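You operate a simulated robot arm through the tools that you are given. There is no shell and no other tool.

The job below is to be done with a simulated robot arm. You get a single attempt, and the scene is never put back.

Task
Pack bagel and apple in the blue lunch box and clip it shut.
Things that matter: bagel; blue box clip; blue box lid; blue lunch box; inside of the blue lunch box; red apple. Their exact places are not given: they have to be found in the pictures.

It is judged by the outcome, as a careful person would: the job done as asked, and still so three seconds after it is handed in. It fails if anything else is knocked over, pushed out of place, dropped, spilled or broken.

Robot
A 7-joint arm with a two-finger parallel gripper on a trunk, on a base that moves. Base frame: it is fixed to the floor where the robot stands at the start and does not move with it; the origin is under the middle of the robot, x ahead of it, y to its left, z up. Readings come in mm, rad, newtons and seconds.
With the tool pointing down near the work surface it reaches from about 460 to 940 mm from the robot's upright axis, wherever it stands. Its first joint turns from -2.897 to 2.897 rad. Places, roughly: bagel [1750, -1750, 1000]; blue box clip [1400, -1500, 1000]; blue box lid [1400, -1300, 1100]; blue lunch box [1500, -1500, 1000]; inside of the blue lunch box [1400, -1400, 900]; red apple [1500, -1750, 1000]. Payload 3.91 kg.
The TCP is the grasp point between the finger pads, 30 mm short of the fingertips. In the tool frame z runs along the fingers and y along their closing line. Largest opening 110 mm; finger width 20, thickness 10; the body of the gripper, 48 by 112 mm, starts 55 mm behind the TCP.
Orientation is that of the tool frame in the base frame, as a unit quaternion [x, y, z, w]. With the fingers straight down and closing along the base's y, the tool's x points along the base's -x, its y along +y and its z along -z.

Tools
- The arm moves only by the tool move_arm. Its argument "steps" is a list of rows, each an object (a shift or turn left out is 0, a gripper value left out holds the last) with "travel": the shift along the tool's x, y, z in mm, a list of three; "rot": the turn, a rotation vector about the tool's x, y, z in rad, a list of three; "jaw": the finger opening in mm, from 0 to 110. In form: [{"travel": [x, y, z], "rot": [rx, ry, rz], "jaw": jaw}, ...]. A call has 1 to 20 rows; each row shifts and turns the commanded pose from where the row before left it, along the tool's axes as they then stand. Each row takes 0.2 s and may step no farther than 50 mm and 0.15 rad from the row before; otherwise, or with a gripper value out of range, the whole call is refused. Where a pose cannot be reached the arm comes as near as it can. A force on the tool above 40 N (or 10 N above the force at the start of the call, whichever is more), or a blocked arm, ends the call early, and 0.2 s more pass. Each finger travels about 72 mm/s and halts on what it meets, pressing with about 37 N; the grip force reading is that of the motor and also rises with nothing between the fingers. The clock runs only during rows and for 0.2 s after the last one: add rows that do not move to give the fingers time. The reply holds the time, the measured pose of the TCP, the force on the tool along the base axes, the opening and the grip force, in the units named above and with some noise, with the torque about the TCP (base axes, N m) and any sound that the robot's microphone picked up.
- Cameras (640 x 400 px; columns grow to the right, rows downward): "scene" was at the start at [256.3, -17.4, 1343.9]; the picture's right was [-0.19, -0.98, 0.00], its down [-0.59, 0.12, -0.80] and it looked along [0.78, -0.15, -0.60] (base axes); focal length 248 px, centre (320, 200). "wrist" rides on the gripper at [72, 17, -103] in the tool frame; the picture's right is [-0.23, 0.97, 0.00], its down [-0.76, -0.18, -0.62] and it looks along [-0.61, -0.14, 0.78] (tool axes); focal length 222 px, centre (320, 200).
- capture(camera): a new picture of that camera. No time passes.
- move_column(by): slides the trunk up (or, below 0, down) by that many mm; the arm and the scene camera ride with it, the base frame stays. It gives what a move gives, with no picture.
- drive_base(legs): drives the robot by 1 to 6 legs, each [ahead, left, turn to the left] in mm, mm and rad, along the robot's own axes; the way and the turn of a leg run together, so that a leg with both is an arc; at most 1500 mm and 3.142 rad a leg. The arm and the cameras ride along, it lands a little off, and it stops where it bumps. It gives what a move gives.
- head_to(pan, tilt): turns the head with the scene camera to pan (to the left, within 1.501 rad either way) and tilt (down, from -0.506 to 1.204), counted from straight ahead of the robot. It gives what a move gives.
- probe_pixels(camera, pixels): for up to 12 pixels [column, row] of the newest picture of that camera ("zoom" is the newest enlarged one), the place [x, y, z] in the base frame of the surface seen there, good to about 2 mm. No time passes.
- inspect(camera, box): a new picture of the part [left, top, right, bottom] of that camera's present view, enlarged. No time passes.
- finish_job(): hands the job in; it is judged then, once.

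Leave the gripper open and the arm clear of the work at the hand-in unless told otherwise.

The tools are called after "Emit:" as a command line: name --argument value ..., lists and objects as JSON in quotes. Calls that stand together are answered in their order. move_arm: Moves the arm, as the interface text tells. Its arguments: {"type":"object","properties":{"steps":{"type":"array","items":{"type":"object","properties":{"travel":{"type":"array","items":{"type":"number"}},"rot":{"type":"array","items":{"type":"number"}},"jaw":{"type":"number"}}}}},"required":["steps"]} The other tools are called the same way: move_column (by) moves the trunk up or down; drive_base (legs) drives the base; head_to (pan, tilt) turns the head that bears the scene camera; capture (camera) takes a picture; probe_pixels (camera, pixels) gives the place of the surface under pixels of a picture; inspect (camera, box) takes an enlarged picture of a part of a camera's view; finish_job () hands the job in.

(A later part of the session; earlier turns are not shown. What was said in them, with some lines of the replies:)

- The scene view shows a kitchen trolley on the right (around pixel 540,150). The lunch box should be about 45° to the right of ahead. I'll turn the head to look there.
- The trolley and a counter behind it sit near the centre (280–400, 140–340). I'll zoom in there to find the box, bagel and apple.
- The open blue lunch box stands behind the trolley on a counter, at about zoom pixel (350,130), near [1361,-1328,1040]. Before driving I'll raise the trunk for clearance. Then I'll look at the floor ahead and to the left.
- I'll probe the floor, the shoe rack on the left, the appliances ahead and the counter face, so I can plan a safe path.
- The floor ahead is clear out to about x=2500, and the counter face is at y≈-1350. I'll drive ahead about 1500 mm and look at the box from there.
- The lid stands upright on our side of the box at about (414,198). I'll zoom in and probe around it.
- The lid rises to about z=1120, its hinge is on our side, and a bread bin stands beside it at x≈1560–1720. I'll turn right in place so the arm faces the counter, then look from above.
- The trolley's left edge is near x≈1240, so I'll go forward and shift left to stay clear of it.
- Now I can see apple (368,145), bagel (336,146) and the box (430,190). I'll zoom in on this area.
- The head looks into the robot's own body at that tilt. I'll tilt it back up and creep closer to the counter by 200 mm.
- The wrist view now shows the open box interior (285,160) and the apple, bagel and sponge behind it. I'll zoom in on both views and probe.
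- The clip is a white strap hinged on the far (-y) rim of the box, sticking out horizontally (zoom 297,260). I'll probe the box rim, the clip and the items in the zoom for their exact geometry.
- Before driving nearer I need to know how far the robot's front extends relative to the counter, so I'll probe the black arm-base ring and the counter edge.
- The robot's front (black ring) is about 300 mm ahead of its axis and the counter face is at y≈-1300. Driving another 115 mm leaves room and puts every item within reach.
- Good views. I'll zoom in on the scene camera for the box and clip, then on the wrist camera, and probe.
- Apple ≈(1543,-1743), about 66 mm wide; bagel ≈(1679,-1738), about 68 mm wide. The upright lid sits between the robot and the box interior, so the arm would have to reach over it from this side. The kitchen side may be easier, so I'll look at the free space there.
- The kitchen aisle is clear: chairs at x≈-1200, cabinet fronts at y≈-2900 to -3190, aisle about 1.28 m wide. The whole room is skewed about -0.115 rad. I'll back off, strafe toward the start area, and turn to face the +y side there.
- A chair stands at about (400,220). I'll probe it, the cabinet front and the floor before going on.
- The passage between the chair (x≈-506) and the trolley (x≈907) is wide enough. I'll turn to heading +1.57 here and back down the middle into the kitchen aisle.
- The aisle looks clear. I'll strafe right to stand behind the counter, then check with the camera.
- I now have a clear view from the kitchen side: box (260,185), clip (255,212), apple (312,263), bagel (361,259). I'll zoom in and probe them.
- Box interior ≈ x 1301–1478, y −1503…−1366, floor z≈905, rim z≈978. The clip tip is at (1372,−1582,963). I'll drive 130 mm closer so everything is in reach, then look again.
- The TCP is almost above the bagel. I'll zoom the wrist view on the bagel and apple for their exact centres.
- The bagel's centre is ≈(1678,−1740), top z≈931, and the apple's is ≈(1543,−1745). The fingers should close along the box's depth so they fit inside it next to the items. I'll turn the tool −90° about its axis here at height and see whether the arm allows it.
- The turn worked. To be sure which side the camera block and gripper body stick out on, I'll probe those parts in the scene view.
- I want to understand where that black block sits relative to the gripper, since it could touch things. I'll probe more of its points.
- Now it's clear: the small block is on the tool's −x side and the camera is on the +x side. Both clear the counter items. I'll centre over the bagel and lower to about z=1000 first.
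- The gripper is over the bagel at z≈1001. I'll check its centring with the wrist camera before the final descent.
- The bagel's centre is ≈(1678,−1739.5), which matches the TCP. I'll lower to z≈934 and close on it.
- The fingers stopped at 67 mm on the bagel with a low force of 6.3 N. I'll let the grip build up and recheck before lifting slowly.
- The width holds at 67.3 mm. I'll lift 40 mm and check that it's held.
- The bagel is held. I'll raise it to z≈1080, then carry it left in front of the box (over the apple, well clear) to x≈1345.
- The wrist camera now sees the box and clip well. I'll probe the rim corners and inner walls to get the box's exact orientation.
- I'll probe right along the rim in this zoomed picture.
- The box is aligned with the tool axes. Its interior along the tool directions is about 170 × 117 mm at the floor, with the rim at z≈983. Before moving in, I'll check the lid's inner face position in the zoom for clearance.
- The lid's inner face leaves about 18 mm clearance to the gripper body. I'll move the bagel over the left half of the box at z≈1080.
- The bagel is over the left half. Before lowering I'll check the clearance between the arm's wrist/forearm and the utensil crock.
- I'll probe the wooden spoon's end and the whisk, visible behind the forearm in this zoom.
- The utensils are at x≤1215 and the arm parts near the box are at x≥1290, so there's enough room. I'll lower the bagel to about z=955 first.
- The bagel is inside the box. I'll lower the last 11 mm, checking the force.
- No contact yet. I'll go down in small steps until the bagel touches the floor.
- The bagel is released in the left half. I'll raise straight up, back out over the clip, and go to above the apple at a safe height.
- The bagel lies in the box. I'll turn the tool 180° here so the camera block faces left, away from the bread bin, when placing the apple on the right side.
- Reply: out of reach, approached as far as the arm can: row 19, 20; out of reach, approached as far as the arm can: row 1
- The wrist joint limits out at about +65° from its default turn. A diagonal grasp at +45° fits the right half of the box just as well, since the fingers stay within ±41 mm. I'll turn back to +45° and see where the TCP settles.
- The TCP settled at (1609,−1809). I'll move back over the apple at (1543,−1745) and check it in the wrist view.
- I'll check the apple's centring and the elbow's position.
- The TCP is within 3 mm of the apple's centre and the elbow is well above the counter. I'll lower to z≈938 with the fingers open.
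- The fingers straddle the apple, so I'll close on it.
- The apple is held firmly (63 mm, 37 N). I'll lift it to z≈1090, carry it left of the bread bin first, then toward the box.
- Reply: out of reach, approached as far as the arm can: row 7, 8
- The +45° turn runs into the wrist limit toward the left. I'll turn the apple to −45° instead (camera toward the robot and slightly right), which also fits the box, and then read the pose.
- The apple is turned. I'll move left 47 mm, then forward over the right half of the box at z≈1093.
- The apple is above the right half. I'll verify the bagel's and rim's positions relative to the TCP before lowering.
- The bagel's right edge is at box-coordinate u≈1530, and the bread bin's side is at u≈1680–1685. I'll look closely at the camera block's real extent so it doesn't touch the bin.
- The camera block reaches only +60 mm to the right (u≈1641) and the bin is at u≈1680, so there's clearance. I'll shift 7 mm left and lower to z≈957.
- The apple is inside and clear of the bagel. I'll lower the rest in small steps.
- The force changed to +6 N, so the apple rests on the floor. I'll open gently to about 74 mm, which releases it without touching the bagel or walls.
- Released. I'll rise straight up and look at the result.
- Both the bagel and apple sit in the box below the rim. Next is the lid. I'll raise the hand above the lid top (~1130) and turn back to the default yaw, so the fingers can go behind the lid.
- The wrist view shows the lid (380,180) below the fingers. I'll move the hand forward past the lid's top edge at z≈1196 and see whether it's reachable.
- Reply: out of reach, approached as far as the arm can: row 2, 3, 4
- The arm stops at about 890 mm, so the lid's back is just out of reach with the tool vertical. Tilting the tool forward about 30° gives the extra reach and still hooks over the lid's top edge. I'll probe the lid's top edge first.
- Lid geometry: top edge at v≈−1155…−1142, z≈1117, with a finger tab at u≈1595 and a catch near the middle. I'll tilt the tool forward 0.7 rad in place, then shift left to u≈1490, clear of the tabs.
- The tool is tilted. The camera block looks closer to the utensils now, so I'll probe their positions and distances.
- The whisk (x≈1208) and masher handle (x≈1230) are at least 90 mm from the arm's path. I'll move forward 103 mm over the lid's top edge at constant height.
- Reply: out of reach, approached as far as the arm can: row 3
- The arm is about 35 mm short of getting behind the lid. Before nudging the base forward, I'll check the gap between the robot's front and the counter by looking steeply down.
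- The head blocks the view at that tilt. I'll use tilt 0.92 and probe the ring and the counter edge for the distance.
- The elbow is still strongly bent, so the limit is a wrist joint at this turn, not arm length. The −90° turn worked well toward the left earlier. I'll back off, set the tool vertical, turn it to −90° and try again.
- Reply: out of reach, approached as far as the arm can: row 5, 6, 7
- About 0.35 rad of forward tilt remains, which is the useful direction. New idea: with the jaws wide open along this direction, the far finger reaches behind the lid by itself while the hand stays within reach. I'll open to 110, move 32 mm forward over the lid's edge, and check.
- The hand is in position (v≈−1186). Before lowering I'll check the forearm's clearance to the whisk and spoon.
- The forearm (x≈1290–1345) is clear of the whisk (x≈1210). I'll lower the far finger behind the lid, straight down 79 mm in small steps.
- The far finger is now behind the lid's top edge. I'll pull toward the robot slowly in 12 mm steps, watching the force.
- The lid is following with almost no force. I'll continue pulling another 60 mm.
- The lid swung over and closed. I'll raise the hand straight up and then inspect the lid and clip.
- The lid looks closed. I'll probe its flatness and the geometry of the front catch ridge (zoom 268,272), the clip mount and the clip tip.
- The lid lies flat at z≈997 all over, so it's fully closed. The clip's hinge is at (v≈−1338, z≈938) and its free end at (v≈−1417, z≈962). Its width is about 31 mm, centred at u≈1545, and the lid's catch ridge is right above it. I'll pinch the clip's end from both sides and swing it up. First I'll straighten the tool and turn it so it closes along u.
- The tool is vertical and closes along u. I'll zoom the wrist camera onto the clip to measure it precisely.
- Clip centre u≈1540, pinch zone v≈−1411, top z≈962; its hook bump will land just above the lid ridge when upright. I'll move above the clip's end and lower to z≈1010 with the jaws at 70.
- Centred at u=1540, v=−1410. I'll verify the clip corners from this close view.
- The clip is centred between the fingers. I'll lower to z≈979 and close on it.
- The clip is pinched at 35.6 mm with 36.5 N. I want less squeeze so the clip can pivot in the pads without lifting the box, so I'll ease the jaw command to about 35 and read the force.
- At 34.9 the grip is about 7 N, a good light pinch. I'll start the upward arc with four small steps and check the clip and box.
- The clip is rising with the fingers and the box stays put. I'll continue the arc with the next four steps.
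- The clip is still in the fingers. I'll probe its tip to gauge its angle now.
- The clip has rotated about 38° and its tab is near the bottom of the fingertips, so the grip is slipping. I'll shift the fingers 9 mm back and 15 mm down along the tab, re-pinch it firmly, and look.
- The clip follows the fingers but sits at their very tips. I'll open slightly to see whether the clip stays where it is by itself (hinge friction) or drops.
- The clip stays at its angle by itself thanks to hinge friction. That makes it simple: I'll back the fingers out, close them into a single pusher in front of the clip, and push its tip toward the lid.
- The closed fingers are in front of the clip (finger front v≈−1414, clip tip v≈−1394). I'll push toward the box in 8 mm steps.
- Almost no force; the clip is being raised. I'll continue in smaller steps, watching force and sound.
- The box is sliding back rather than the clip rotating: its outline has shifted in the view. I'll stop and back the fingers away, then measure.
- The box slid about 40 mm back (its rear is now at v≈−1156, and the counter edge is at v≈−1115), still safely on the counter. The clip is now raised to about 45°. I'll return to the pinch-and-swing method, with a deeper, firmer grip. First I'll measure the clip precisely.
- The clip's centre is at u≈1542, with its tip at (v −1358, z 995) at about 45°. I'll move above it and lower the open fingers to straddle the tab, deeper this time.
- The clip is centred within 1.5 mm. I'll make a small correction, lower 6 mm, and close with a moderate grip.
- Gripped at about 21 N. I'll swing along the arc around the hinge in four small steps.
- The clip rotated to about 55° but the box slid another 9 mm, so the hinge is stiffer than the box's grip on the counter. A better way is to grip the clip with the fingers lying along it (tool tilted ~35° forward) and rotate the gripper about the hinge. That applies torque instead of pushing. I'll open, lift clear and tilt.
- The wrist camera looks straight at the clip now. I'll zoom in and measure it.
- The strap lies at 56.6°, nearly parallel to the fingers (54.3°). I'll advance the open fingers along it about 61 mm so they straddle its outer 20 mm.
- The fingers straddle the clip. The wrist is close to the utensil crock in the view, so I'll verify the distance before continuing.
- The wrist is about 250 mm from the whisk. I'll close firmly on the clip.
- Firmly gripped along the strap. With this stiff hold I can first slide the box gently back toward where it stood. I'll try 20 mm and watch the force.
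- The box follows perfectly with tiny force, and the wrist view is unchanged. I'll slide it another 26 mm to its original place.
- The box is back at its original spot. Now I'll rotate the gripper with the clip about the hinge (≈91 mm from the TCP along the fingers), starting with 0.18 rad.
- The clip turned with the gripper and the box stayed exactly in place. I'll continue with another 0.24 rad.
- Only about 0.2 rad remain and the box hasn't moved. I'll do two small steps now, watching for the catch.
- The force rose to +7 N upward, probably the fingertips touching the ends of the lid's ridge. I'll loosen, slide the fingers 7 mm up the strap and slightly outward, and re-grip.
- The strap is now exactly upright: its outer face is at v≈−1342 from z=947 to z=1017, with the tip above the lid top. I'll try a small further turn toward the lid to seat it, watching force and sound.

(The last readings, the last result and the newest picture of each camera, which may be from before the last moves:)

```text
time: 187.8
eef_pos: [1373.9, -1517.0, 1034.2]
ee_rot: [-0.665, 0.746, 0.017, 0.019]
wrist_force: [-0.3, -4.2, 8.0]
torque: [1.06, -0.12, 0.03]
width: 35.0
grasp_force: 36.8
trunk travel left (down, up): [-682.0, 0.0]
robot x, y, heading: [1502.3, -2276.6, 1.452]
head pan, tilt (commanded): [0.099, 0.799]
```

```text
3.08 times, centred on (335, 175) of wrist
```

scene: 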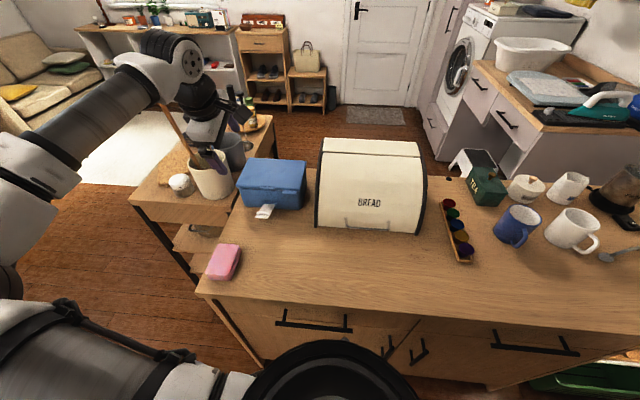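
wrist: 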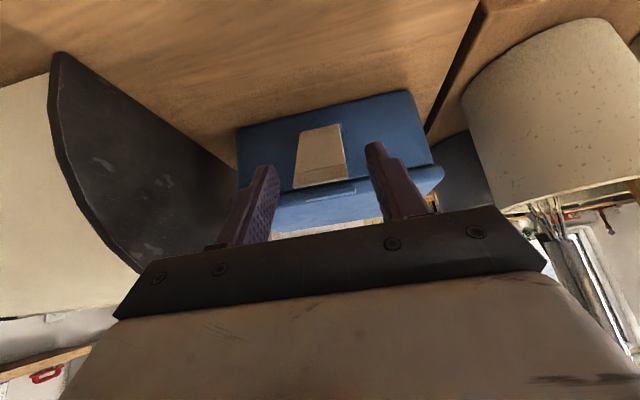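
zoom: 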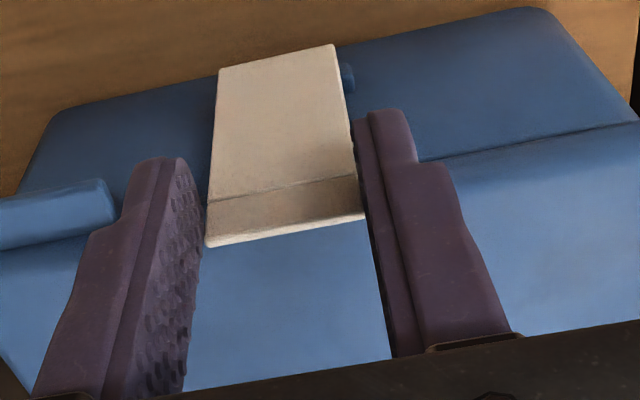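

The torque jumped to 1.06 N·m, so the clip is at its stop against the lid. I'll undo that extra push, open the fingers and back away upward.

Emit:
move_arm --steps '[{"travel": [2.4, 0, -0.05], "rot": [0, -0.025, 0]}, {"travel": [2.0, 0, -0.05], "rot": [0, -0.02, 0]}, {}, {"jaw": 40}, {"jaw": 50}, {"jaw": 60}, {}]'

Emit:
inspect --camera "wrist" --box '[240, 110, 430, 240]'

Emit:
probe_pixels --camera "zoom" --pixels '[[285, 228], [285, 205], [280, 180], [275, 120], [275, 70], [215, 235], [350, 210], [100, 215], [480, 155]]'

Emit:
inspect --camera "scene" --box '[245, 170, 325, 220]'

```text
time: 189.4
eef_pos: [1374.1, -1520.6, 1033.3]
ee_rot: [-0.664, 0.746, 0.031, 0.034]
wrist_force: [1.1, 0.1, 0.2]
torque: [0.01, 0.0, 0.01]
width: 60.2
grasp_force: 0.0
trunk travel left (down, up): [-682.0, 0.0]
robot x, y, heading: [1503.6, -2272.0, 1.458]
head pan, tilt (commanded): [0.099, 0.799]
```

```text
3.08 times, centred on (335, 175) of wrist
```

zoom: 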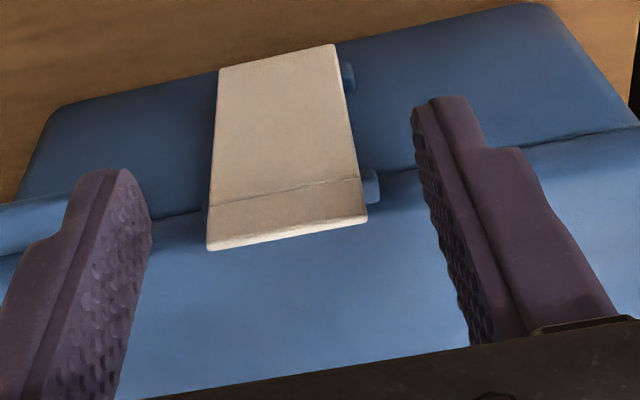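

```text
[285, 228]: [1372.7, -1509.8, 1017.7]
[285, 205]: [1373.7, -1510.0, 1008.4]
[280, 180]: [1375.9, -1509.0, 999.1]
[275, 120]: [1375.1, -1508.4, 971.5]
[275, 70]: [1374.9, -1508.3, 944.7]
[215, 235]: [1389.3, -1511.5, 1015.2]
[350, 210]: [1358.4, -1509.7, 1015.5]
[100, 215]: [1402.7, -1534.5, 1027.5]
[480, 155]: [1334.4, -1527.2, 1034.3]
```

```text
8.00 times, centred on (285, 195) of scene
```

zoom: 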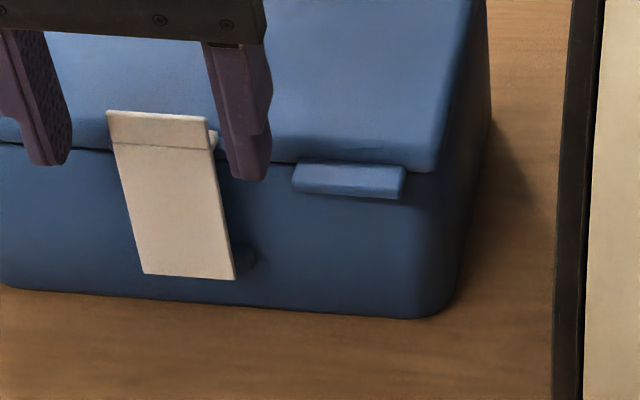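

The clip stays upright with its hook over the lid's ridge (white hook visible at 213,140). I'll raise the hand straight off and inspect from above.

Emit:
move_arm --steps '[{"travel": [0, 0, -15]}, {"travel": [0, 0, -30]}, {"travel": [0, 0, -40]}, {"travel": [30, 0, -20]}, {"travel": [40, 0, 0]}, {"travel": [40, 0, 0]}, {}]'

Emit:
capture --camera "wrist"

Emit:
inspect --camera "wrist" --box '[230, 80, 430, 230]'

Emit:
inspect --camera "scene" --box '[235, 150, 325, 220]'

```text
time: 191.0
eef_pos: [1360.9, -1639.4, 1127.6]
ee_rot: [-0.664, 0.746, 0.031, 0.035]
wrist_force: [0.4, 0.8, -0.7]
torque: [0.02, 0.02, 0.0]
width: 60.0
grasp_force: 0.2
trunk travel left (down, up): [-682.0, 0.0]
robot x, y, heading: [1507.3, -2273.4, 1.458]
head pan, tilt (commanded): [0.099, 0.799]
```

```text
taken
```

wrist: 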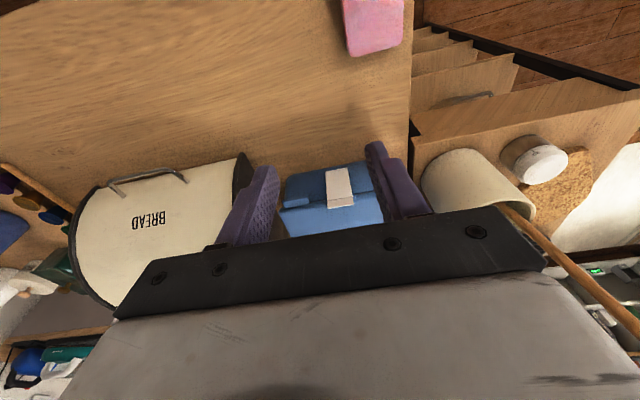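

```text
2.67 times, centred on (330, 155) of wrist
```

zoom: 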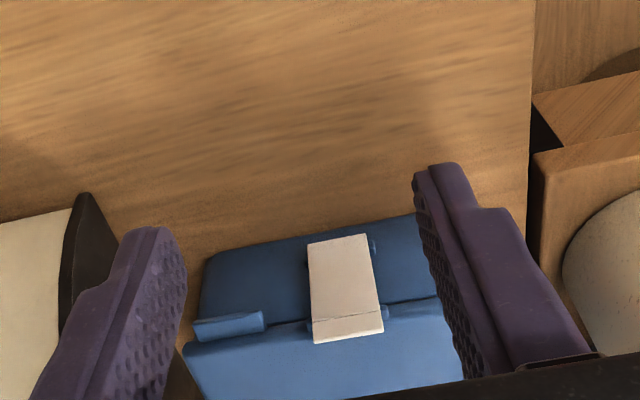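

```text
5.71 times, centred on (280, 185) of scene
```

zoom: 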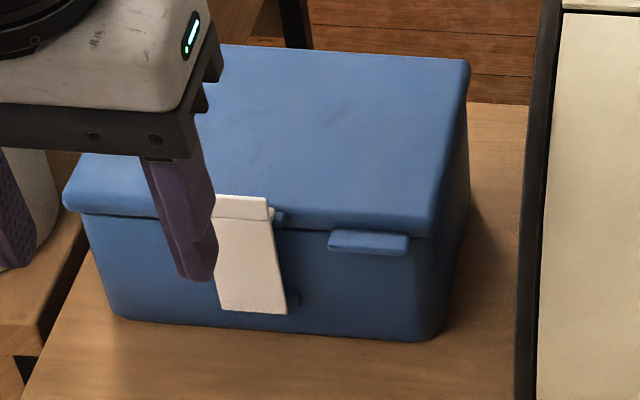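

I'll zoom further on the clip's hook and the ridge to confirm the engagement.

Emit:
move_arm --steps '[{"travel": [40, 0, -20]}, {"travel": [40, 0, -20]}, {"travel": [0, 40, -20]}, {"travel": [0, 40, 0]}, {}]'

Emit:
inspect --camera "scene" --box '[260, 175, 300, 205]'

Emit:
probe_pixels --camera "zoom" --pixels '[[200, 120], [300, 120], [320, 140], [335, 150], [250, 200], [250, 300], [180, 110], [160, 150]]'

Emit:
capture --camera "scene"

```text
time: 192.2
eef_pos: [1272.3, -1715.3, 1180.4]
ee_rot: [-0.665, 0.745, 0.031, 0.036]
wrist_force: [0.0, 0.2, -0.5]
torque: [0.01, -0.04, -0.04]
width: 60.2
grasp_force: 0.1
trunk travel left (down, up): [-682.0, 0.0]
robot x, y, heading: [1502.3, -2274.7, 1.455]
head pan, tilt (commanded): [0.099, 0.799]
```

```text
13.33 times, centred on (280, 190) of scene
```

zoom: 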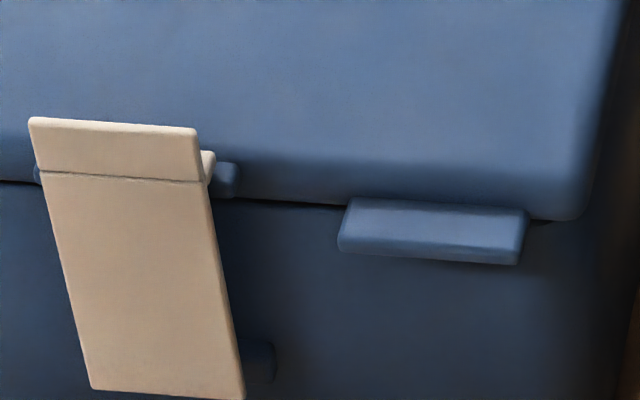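

```text
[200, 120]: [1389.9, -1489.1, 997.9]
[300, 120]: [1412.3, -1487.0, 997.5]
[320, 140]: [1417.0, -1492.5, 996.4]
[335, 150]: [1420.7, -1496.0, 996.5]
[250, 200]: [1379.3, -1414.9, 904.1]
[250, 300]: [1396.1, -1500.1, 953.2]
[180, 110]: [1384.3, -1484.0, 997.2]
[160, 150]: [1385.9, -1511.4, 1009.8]
```

```text
taken
```

scene: 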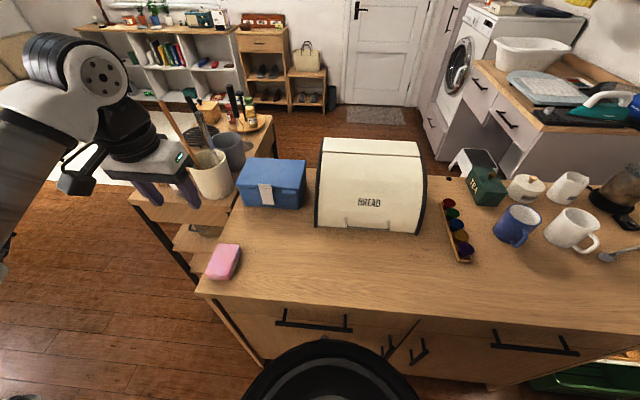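

The white hook sits over the blue ridge and the lid is flat at z≈997. I'll take one more look with the wrist camera from this angle.

Emit:
capture --camera "wrist"

Emit:
inspect --camera "wrist" --box '[150, 60, 350, 200]'

```text
taken
```

wrist: 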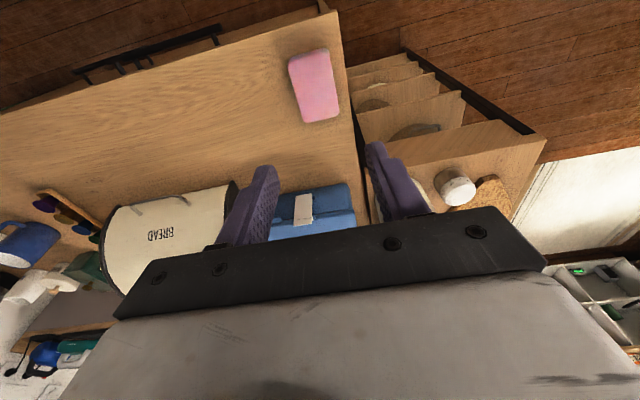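

```text
2.86 times, centred on (250, 130) of wrist
```

zoom: 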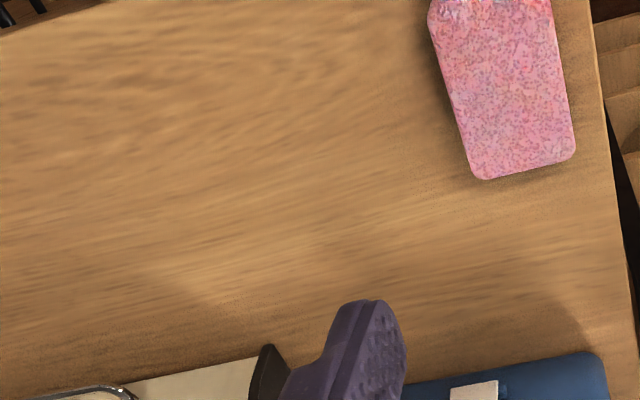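

I'll move the wrist camera above the box front to look down onto the hook from above.

Emit:
move_arm --steps '[{"travel": [0, -45, -20]}, {"travel": [-38, -20, 0]}, {"travel": [-40, 0, 0]}, {"travel": [-40, 0, 0]}, {"travel": [-40, 0, 0]}, {"travel": [-35, 0, 0]}, {}]'

Emit:
capture --camera "wrist"

Emit:
inspect --camera "wrist" --box '[230, 0, 430, 150]'

```text
time: 193.8
eef_pos: [1355.9, -1535.0, 1218.8]
ee_rot: [-0.665, 0.745, 0.031, 0.035]
wrist_force: [-0.6, -0.3, 0.0]
torque: [0.0, -0.03, 0.0]
width: 59.9
grasp_force: 0.0
trunk travel left (down, up): [-682.0, 0.0]
robot x, y, heading: [1501.1, -2273.9, 1.459]
head pan, tilt (commanded): [0.099, 0.799]
```

```text
taken
```

wrist: 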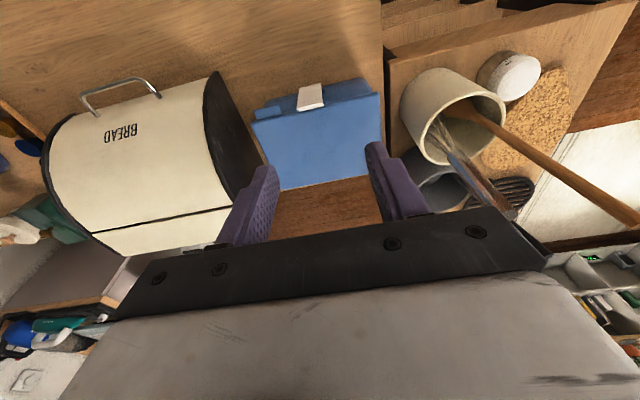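

```text
2.67 times, centred on (330, 75) of wrist
```

zoom: 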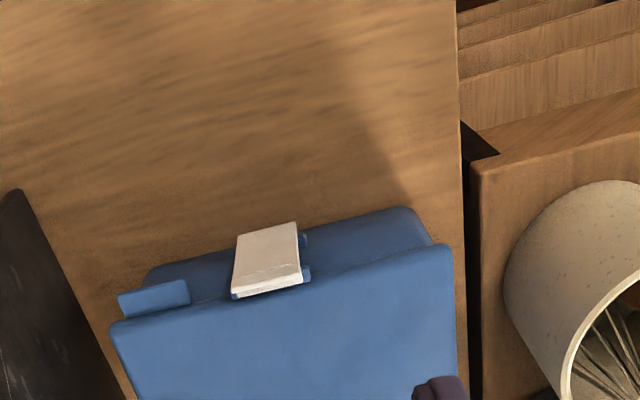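

Emit:
move_arm --steps '[{"travel": [-40, 0, 0]}, {"travel": [-35, 0, 0]}, {}]'

Emit:
inspect --camera "wrist" --box '[250, 0, 370, 90]'

```text
time: 194.6
eef_pos: [1365.9, -1460.3, 1224.2]
ee_rot: [-0.665, 0.746, 0.031, 0.035]
wrist_force: [0.8, -0.9, -0.5]
torque: [-0.03, 0.01, -0.01]
width: 60.2
grasp_force: 0.1
trunk travel left (down, up): [-682.0, 0.0]
robot x, y, heading: [1508.1, -2274.3, 1.457]
head pan, tilt (commanded): [0.099, 0.799]
```

```text
4.44 times, centred on (310, 45) of wrist
```

zoom: 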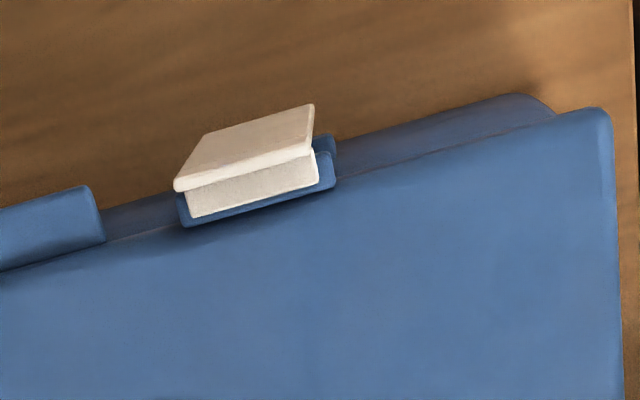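

From above, the white hook clearly lies over the lid's blue ridge, so the box is clipped shut. I'll retract the arm away from the work and leave the gripper open.

Emit:
move_arm --steps '[{"travel": [40, 0, -8]}, {"travel": [40, 0, -8]}, {"travel": [40, 0, -8]}, {"travel": [40, 0, -8]}, {"travel": [40, 0, -8]}, {"travel": [40, 0, -8]}, {"travel": [30, -20, -8], "jaw": 110}, {"rot": [0, 0.09, 0], "jaw": 110}, {"jaw": 110}, {}]'

Emit:
drive_base --legs '[[-120, 0, 0]]'

Emit:
head_to --pan 0.05 --tilt 0.65

Emit:
capture --camera "scene"

```text
time: 196.8
eef_pos: [1353.8, -1733.5, 1253.6]
ee_rot: [-0.666, 0.746, 0.001, 0.002]
wrist_force: [1.5, 0.1, 0.1]
torque: [-0.01, -0.01, -0.02]
width: 110.2
grasp_force: 0.0
trunk travel left (down, up): [-682.0, 0.0]
robot x, y, heading: [1500.2, -2277.1, 1.46]
head pan, tilt (commanded): [0.099, 0.799]
```

```text
time: 198.1
eef_pos: [1337.7, -1855.5, 1253.6]
ee_rot: [-0.666, 0.746, 0.002, 0.002]
wrist_force: [0.6, -0.4, 0.2]
torque: [0.03, 0.01, 0.02]
width: 110.0
grasp_force: 0.1
trunk travel left (down, up): [-682.0, 0.0]
robot x, y, heading: [1492.6, -2390.8, 1.46]
head pan, tilt (commanded): [0.099, 0.799]
```

```text
time: 198.8
eef_pos: [1339.1, -1855.6, 1254.5]
ee_rot: [-0.666, 0.746, 0.002, 0.002]
wrist_force: [0.1, -0.5, -0.9]
torque: [-0.01, -0.01, 0.03]
width: 110.1
grasp_force: 0.0
trunk travel left (down, up): [-682.0, 0.0]
robot x, y, heading: [1487.6, -2393.3, 1.459]
head pan, tilt (commanded): [0.051, 0.649]
```

```text
taken
```

scene: 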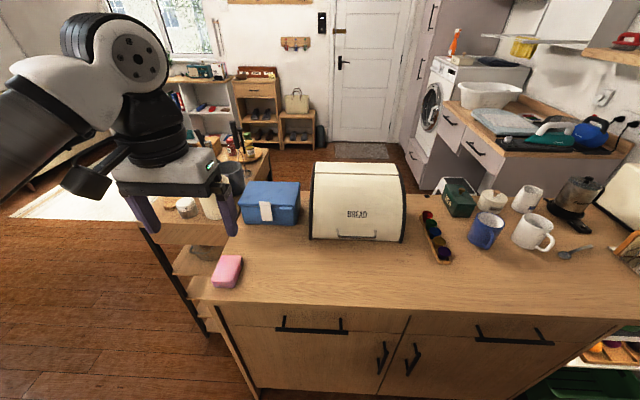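

The arm is clear with the gripper open, and the robot has backed off. I'll take a final close-up of the box to confirm the clip and lid are still shut.

Emit:
inspect --camera "scene" --box '[225, 165, 325, 240]'

Emit:
probe_pixels --camera "scene" --pixels '[[266, 206], [267, 218], [270, 190], [295, 190], [245, 200], [228, 272], [357, 200]]'

```text
5.33 times, centred on (275, 202) of scene
```

zoom: 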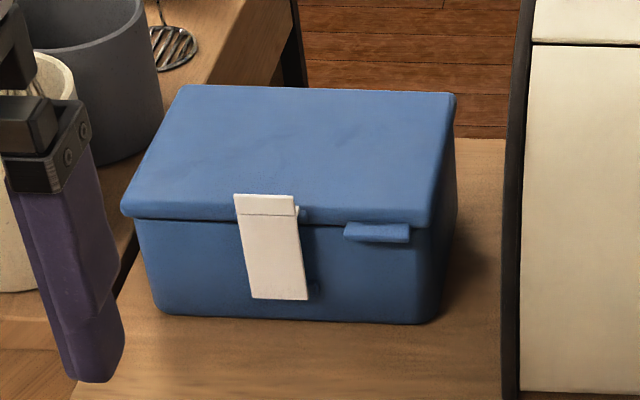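

```text
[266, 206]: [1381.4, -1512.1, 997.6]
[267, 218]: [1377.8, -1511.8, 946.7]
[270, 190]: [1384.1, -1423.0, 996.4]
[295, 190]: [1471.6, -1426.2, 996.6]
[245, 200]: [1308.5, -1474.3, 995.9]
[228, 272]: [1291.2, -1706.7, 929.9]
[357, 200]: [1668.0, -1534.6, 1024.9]
```

The lid is flat and closed (z≈996–997) and the clip is upright with its hook over the ridge. The bagel and apple are inside, and nothing else has moved. I'm handing the job in.

Emit:
finish_job

```text
The job is handed in.
```

The bagel and apple are in the blue lunch box, the lid is closed, and the clip is hooked over the lid. I handed the job in with the gripper open and the arm clear of the counter.

- **Contents:** I placed the bagel on the left and the apple on the right, both below the rim. I saw them there before closing the lid.
- **Lid and clip:** The lid sits flat at z≈997 mm. The last views show the strap upright and its hook over the lid's ridge.
- **Box slid while I worked the clip:** My first try at the clip pushed the box about 46 mm toward the far edge of the counter. It stayed on the counter. I pulled it back to about where it started and closed the clip another way.

I saw nothing else knocked over or moved. I don't have the judge's result.
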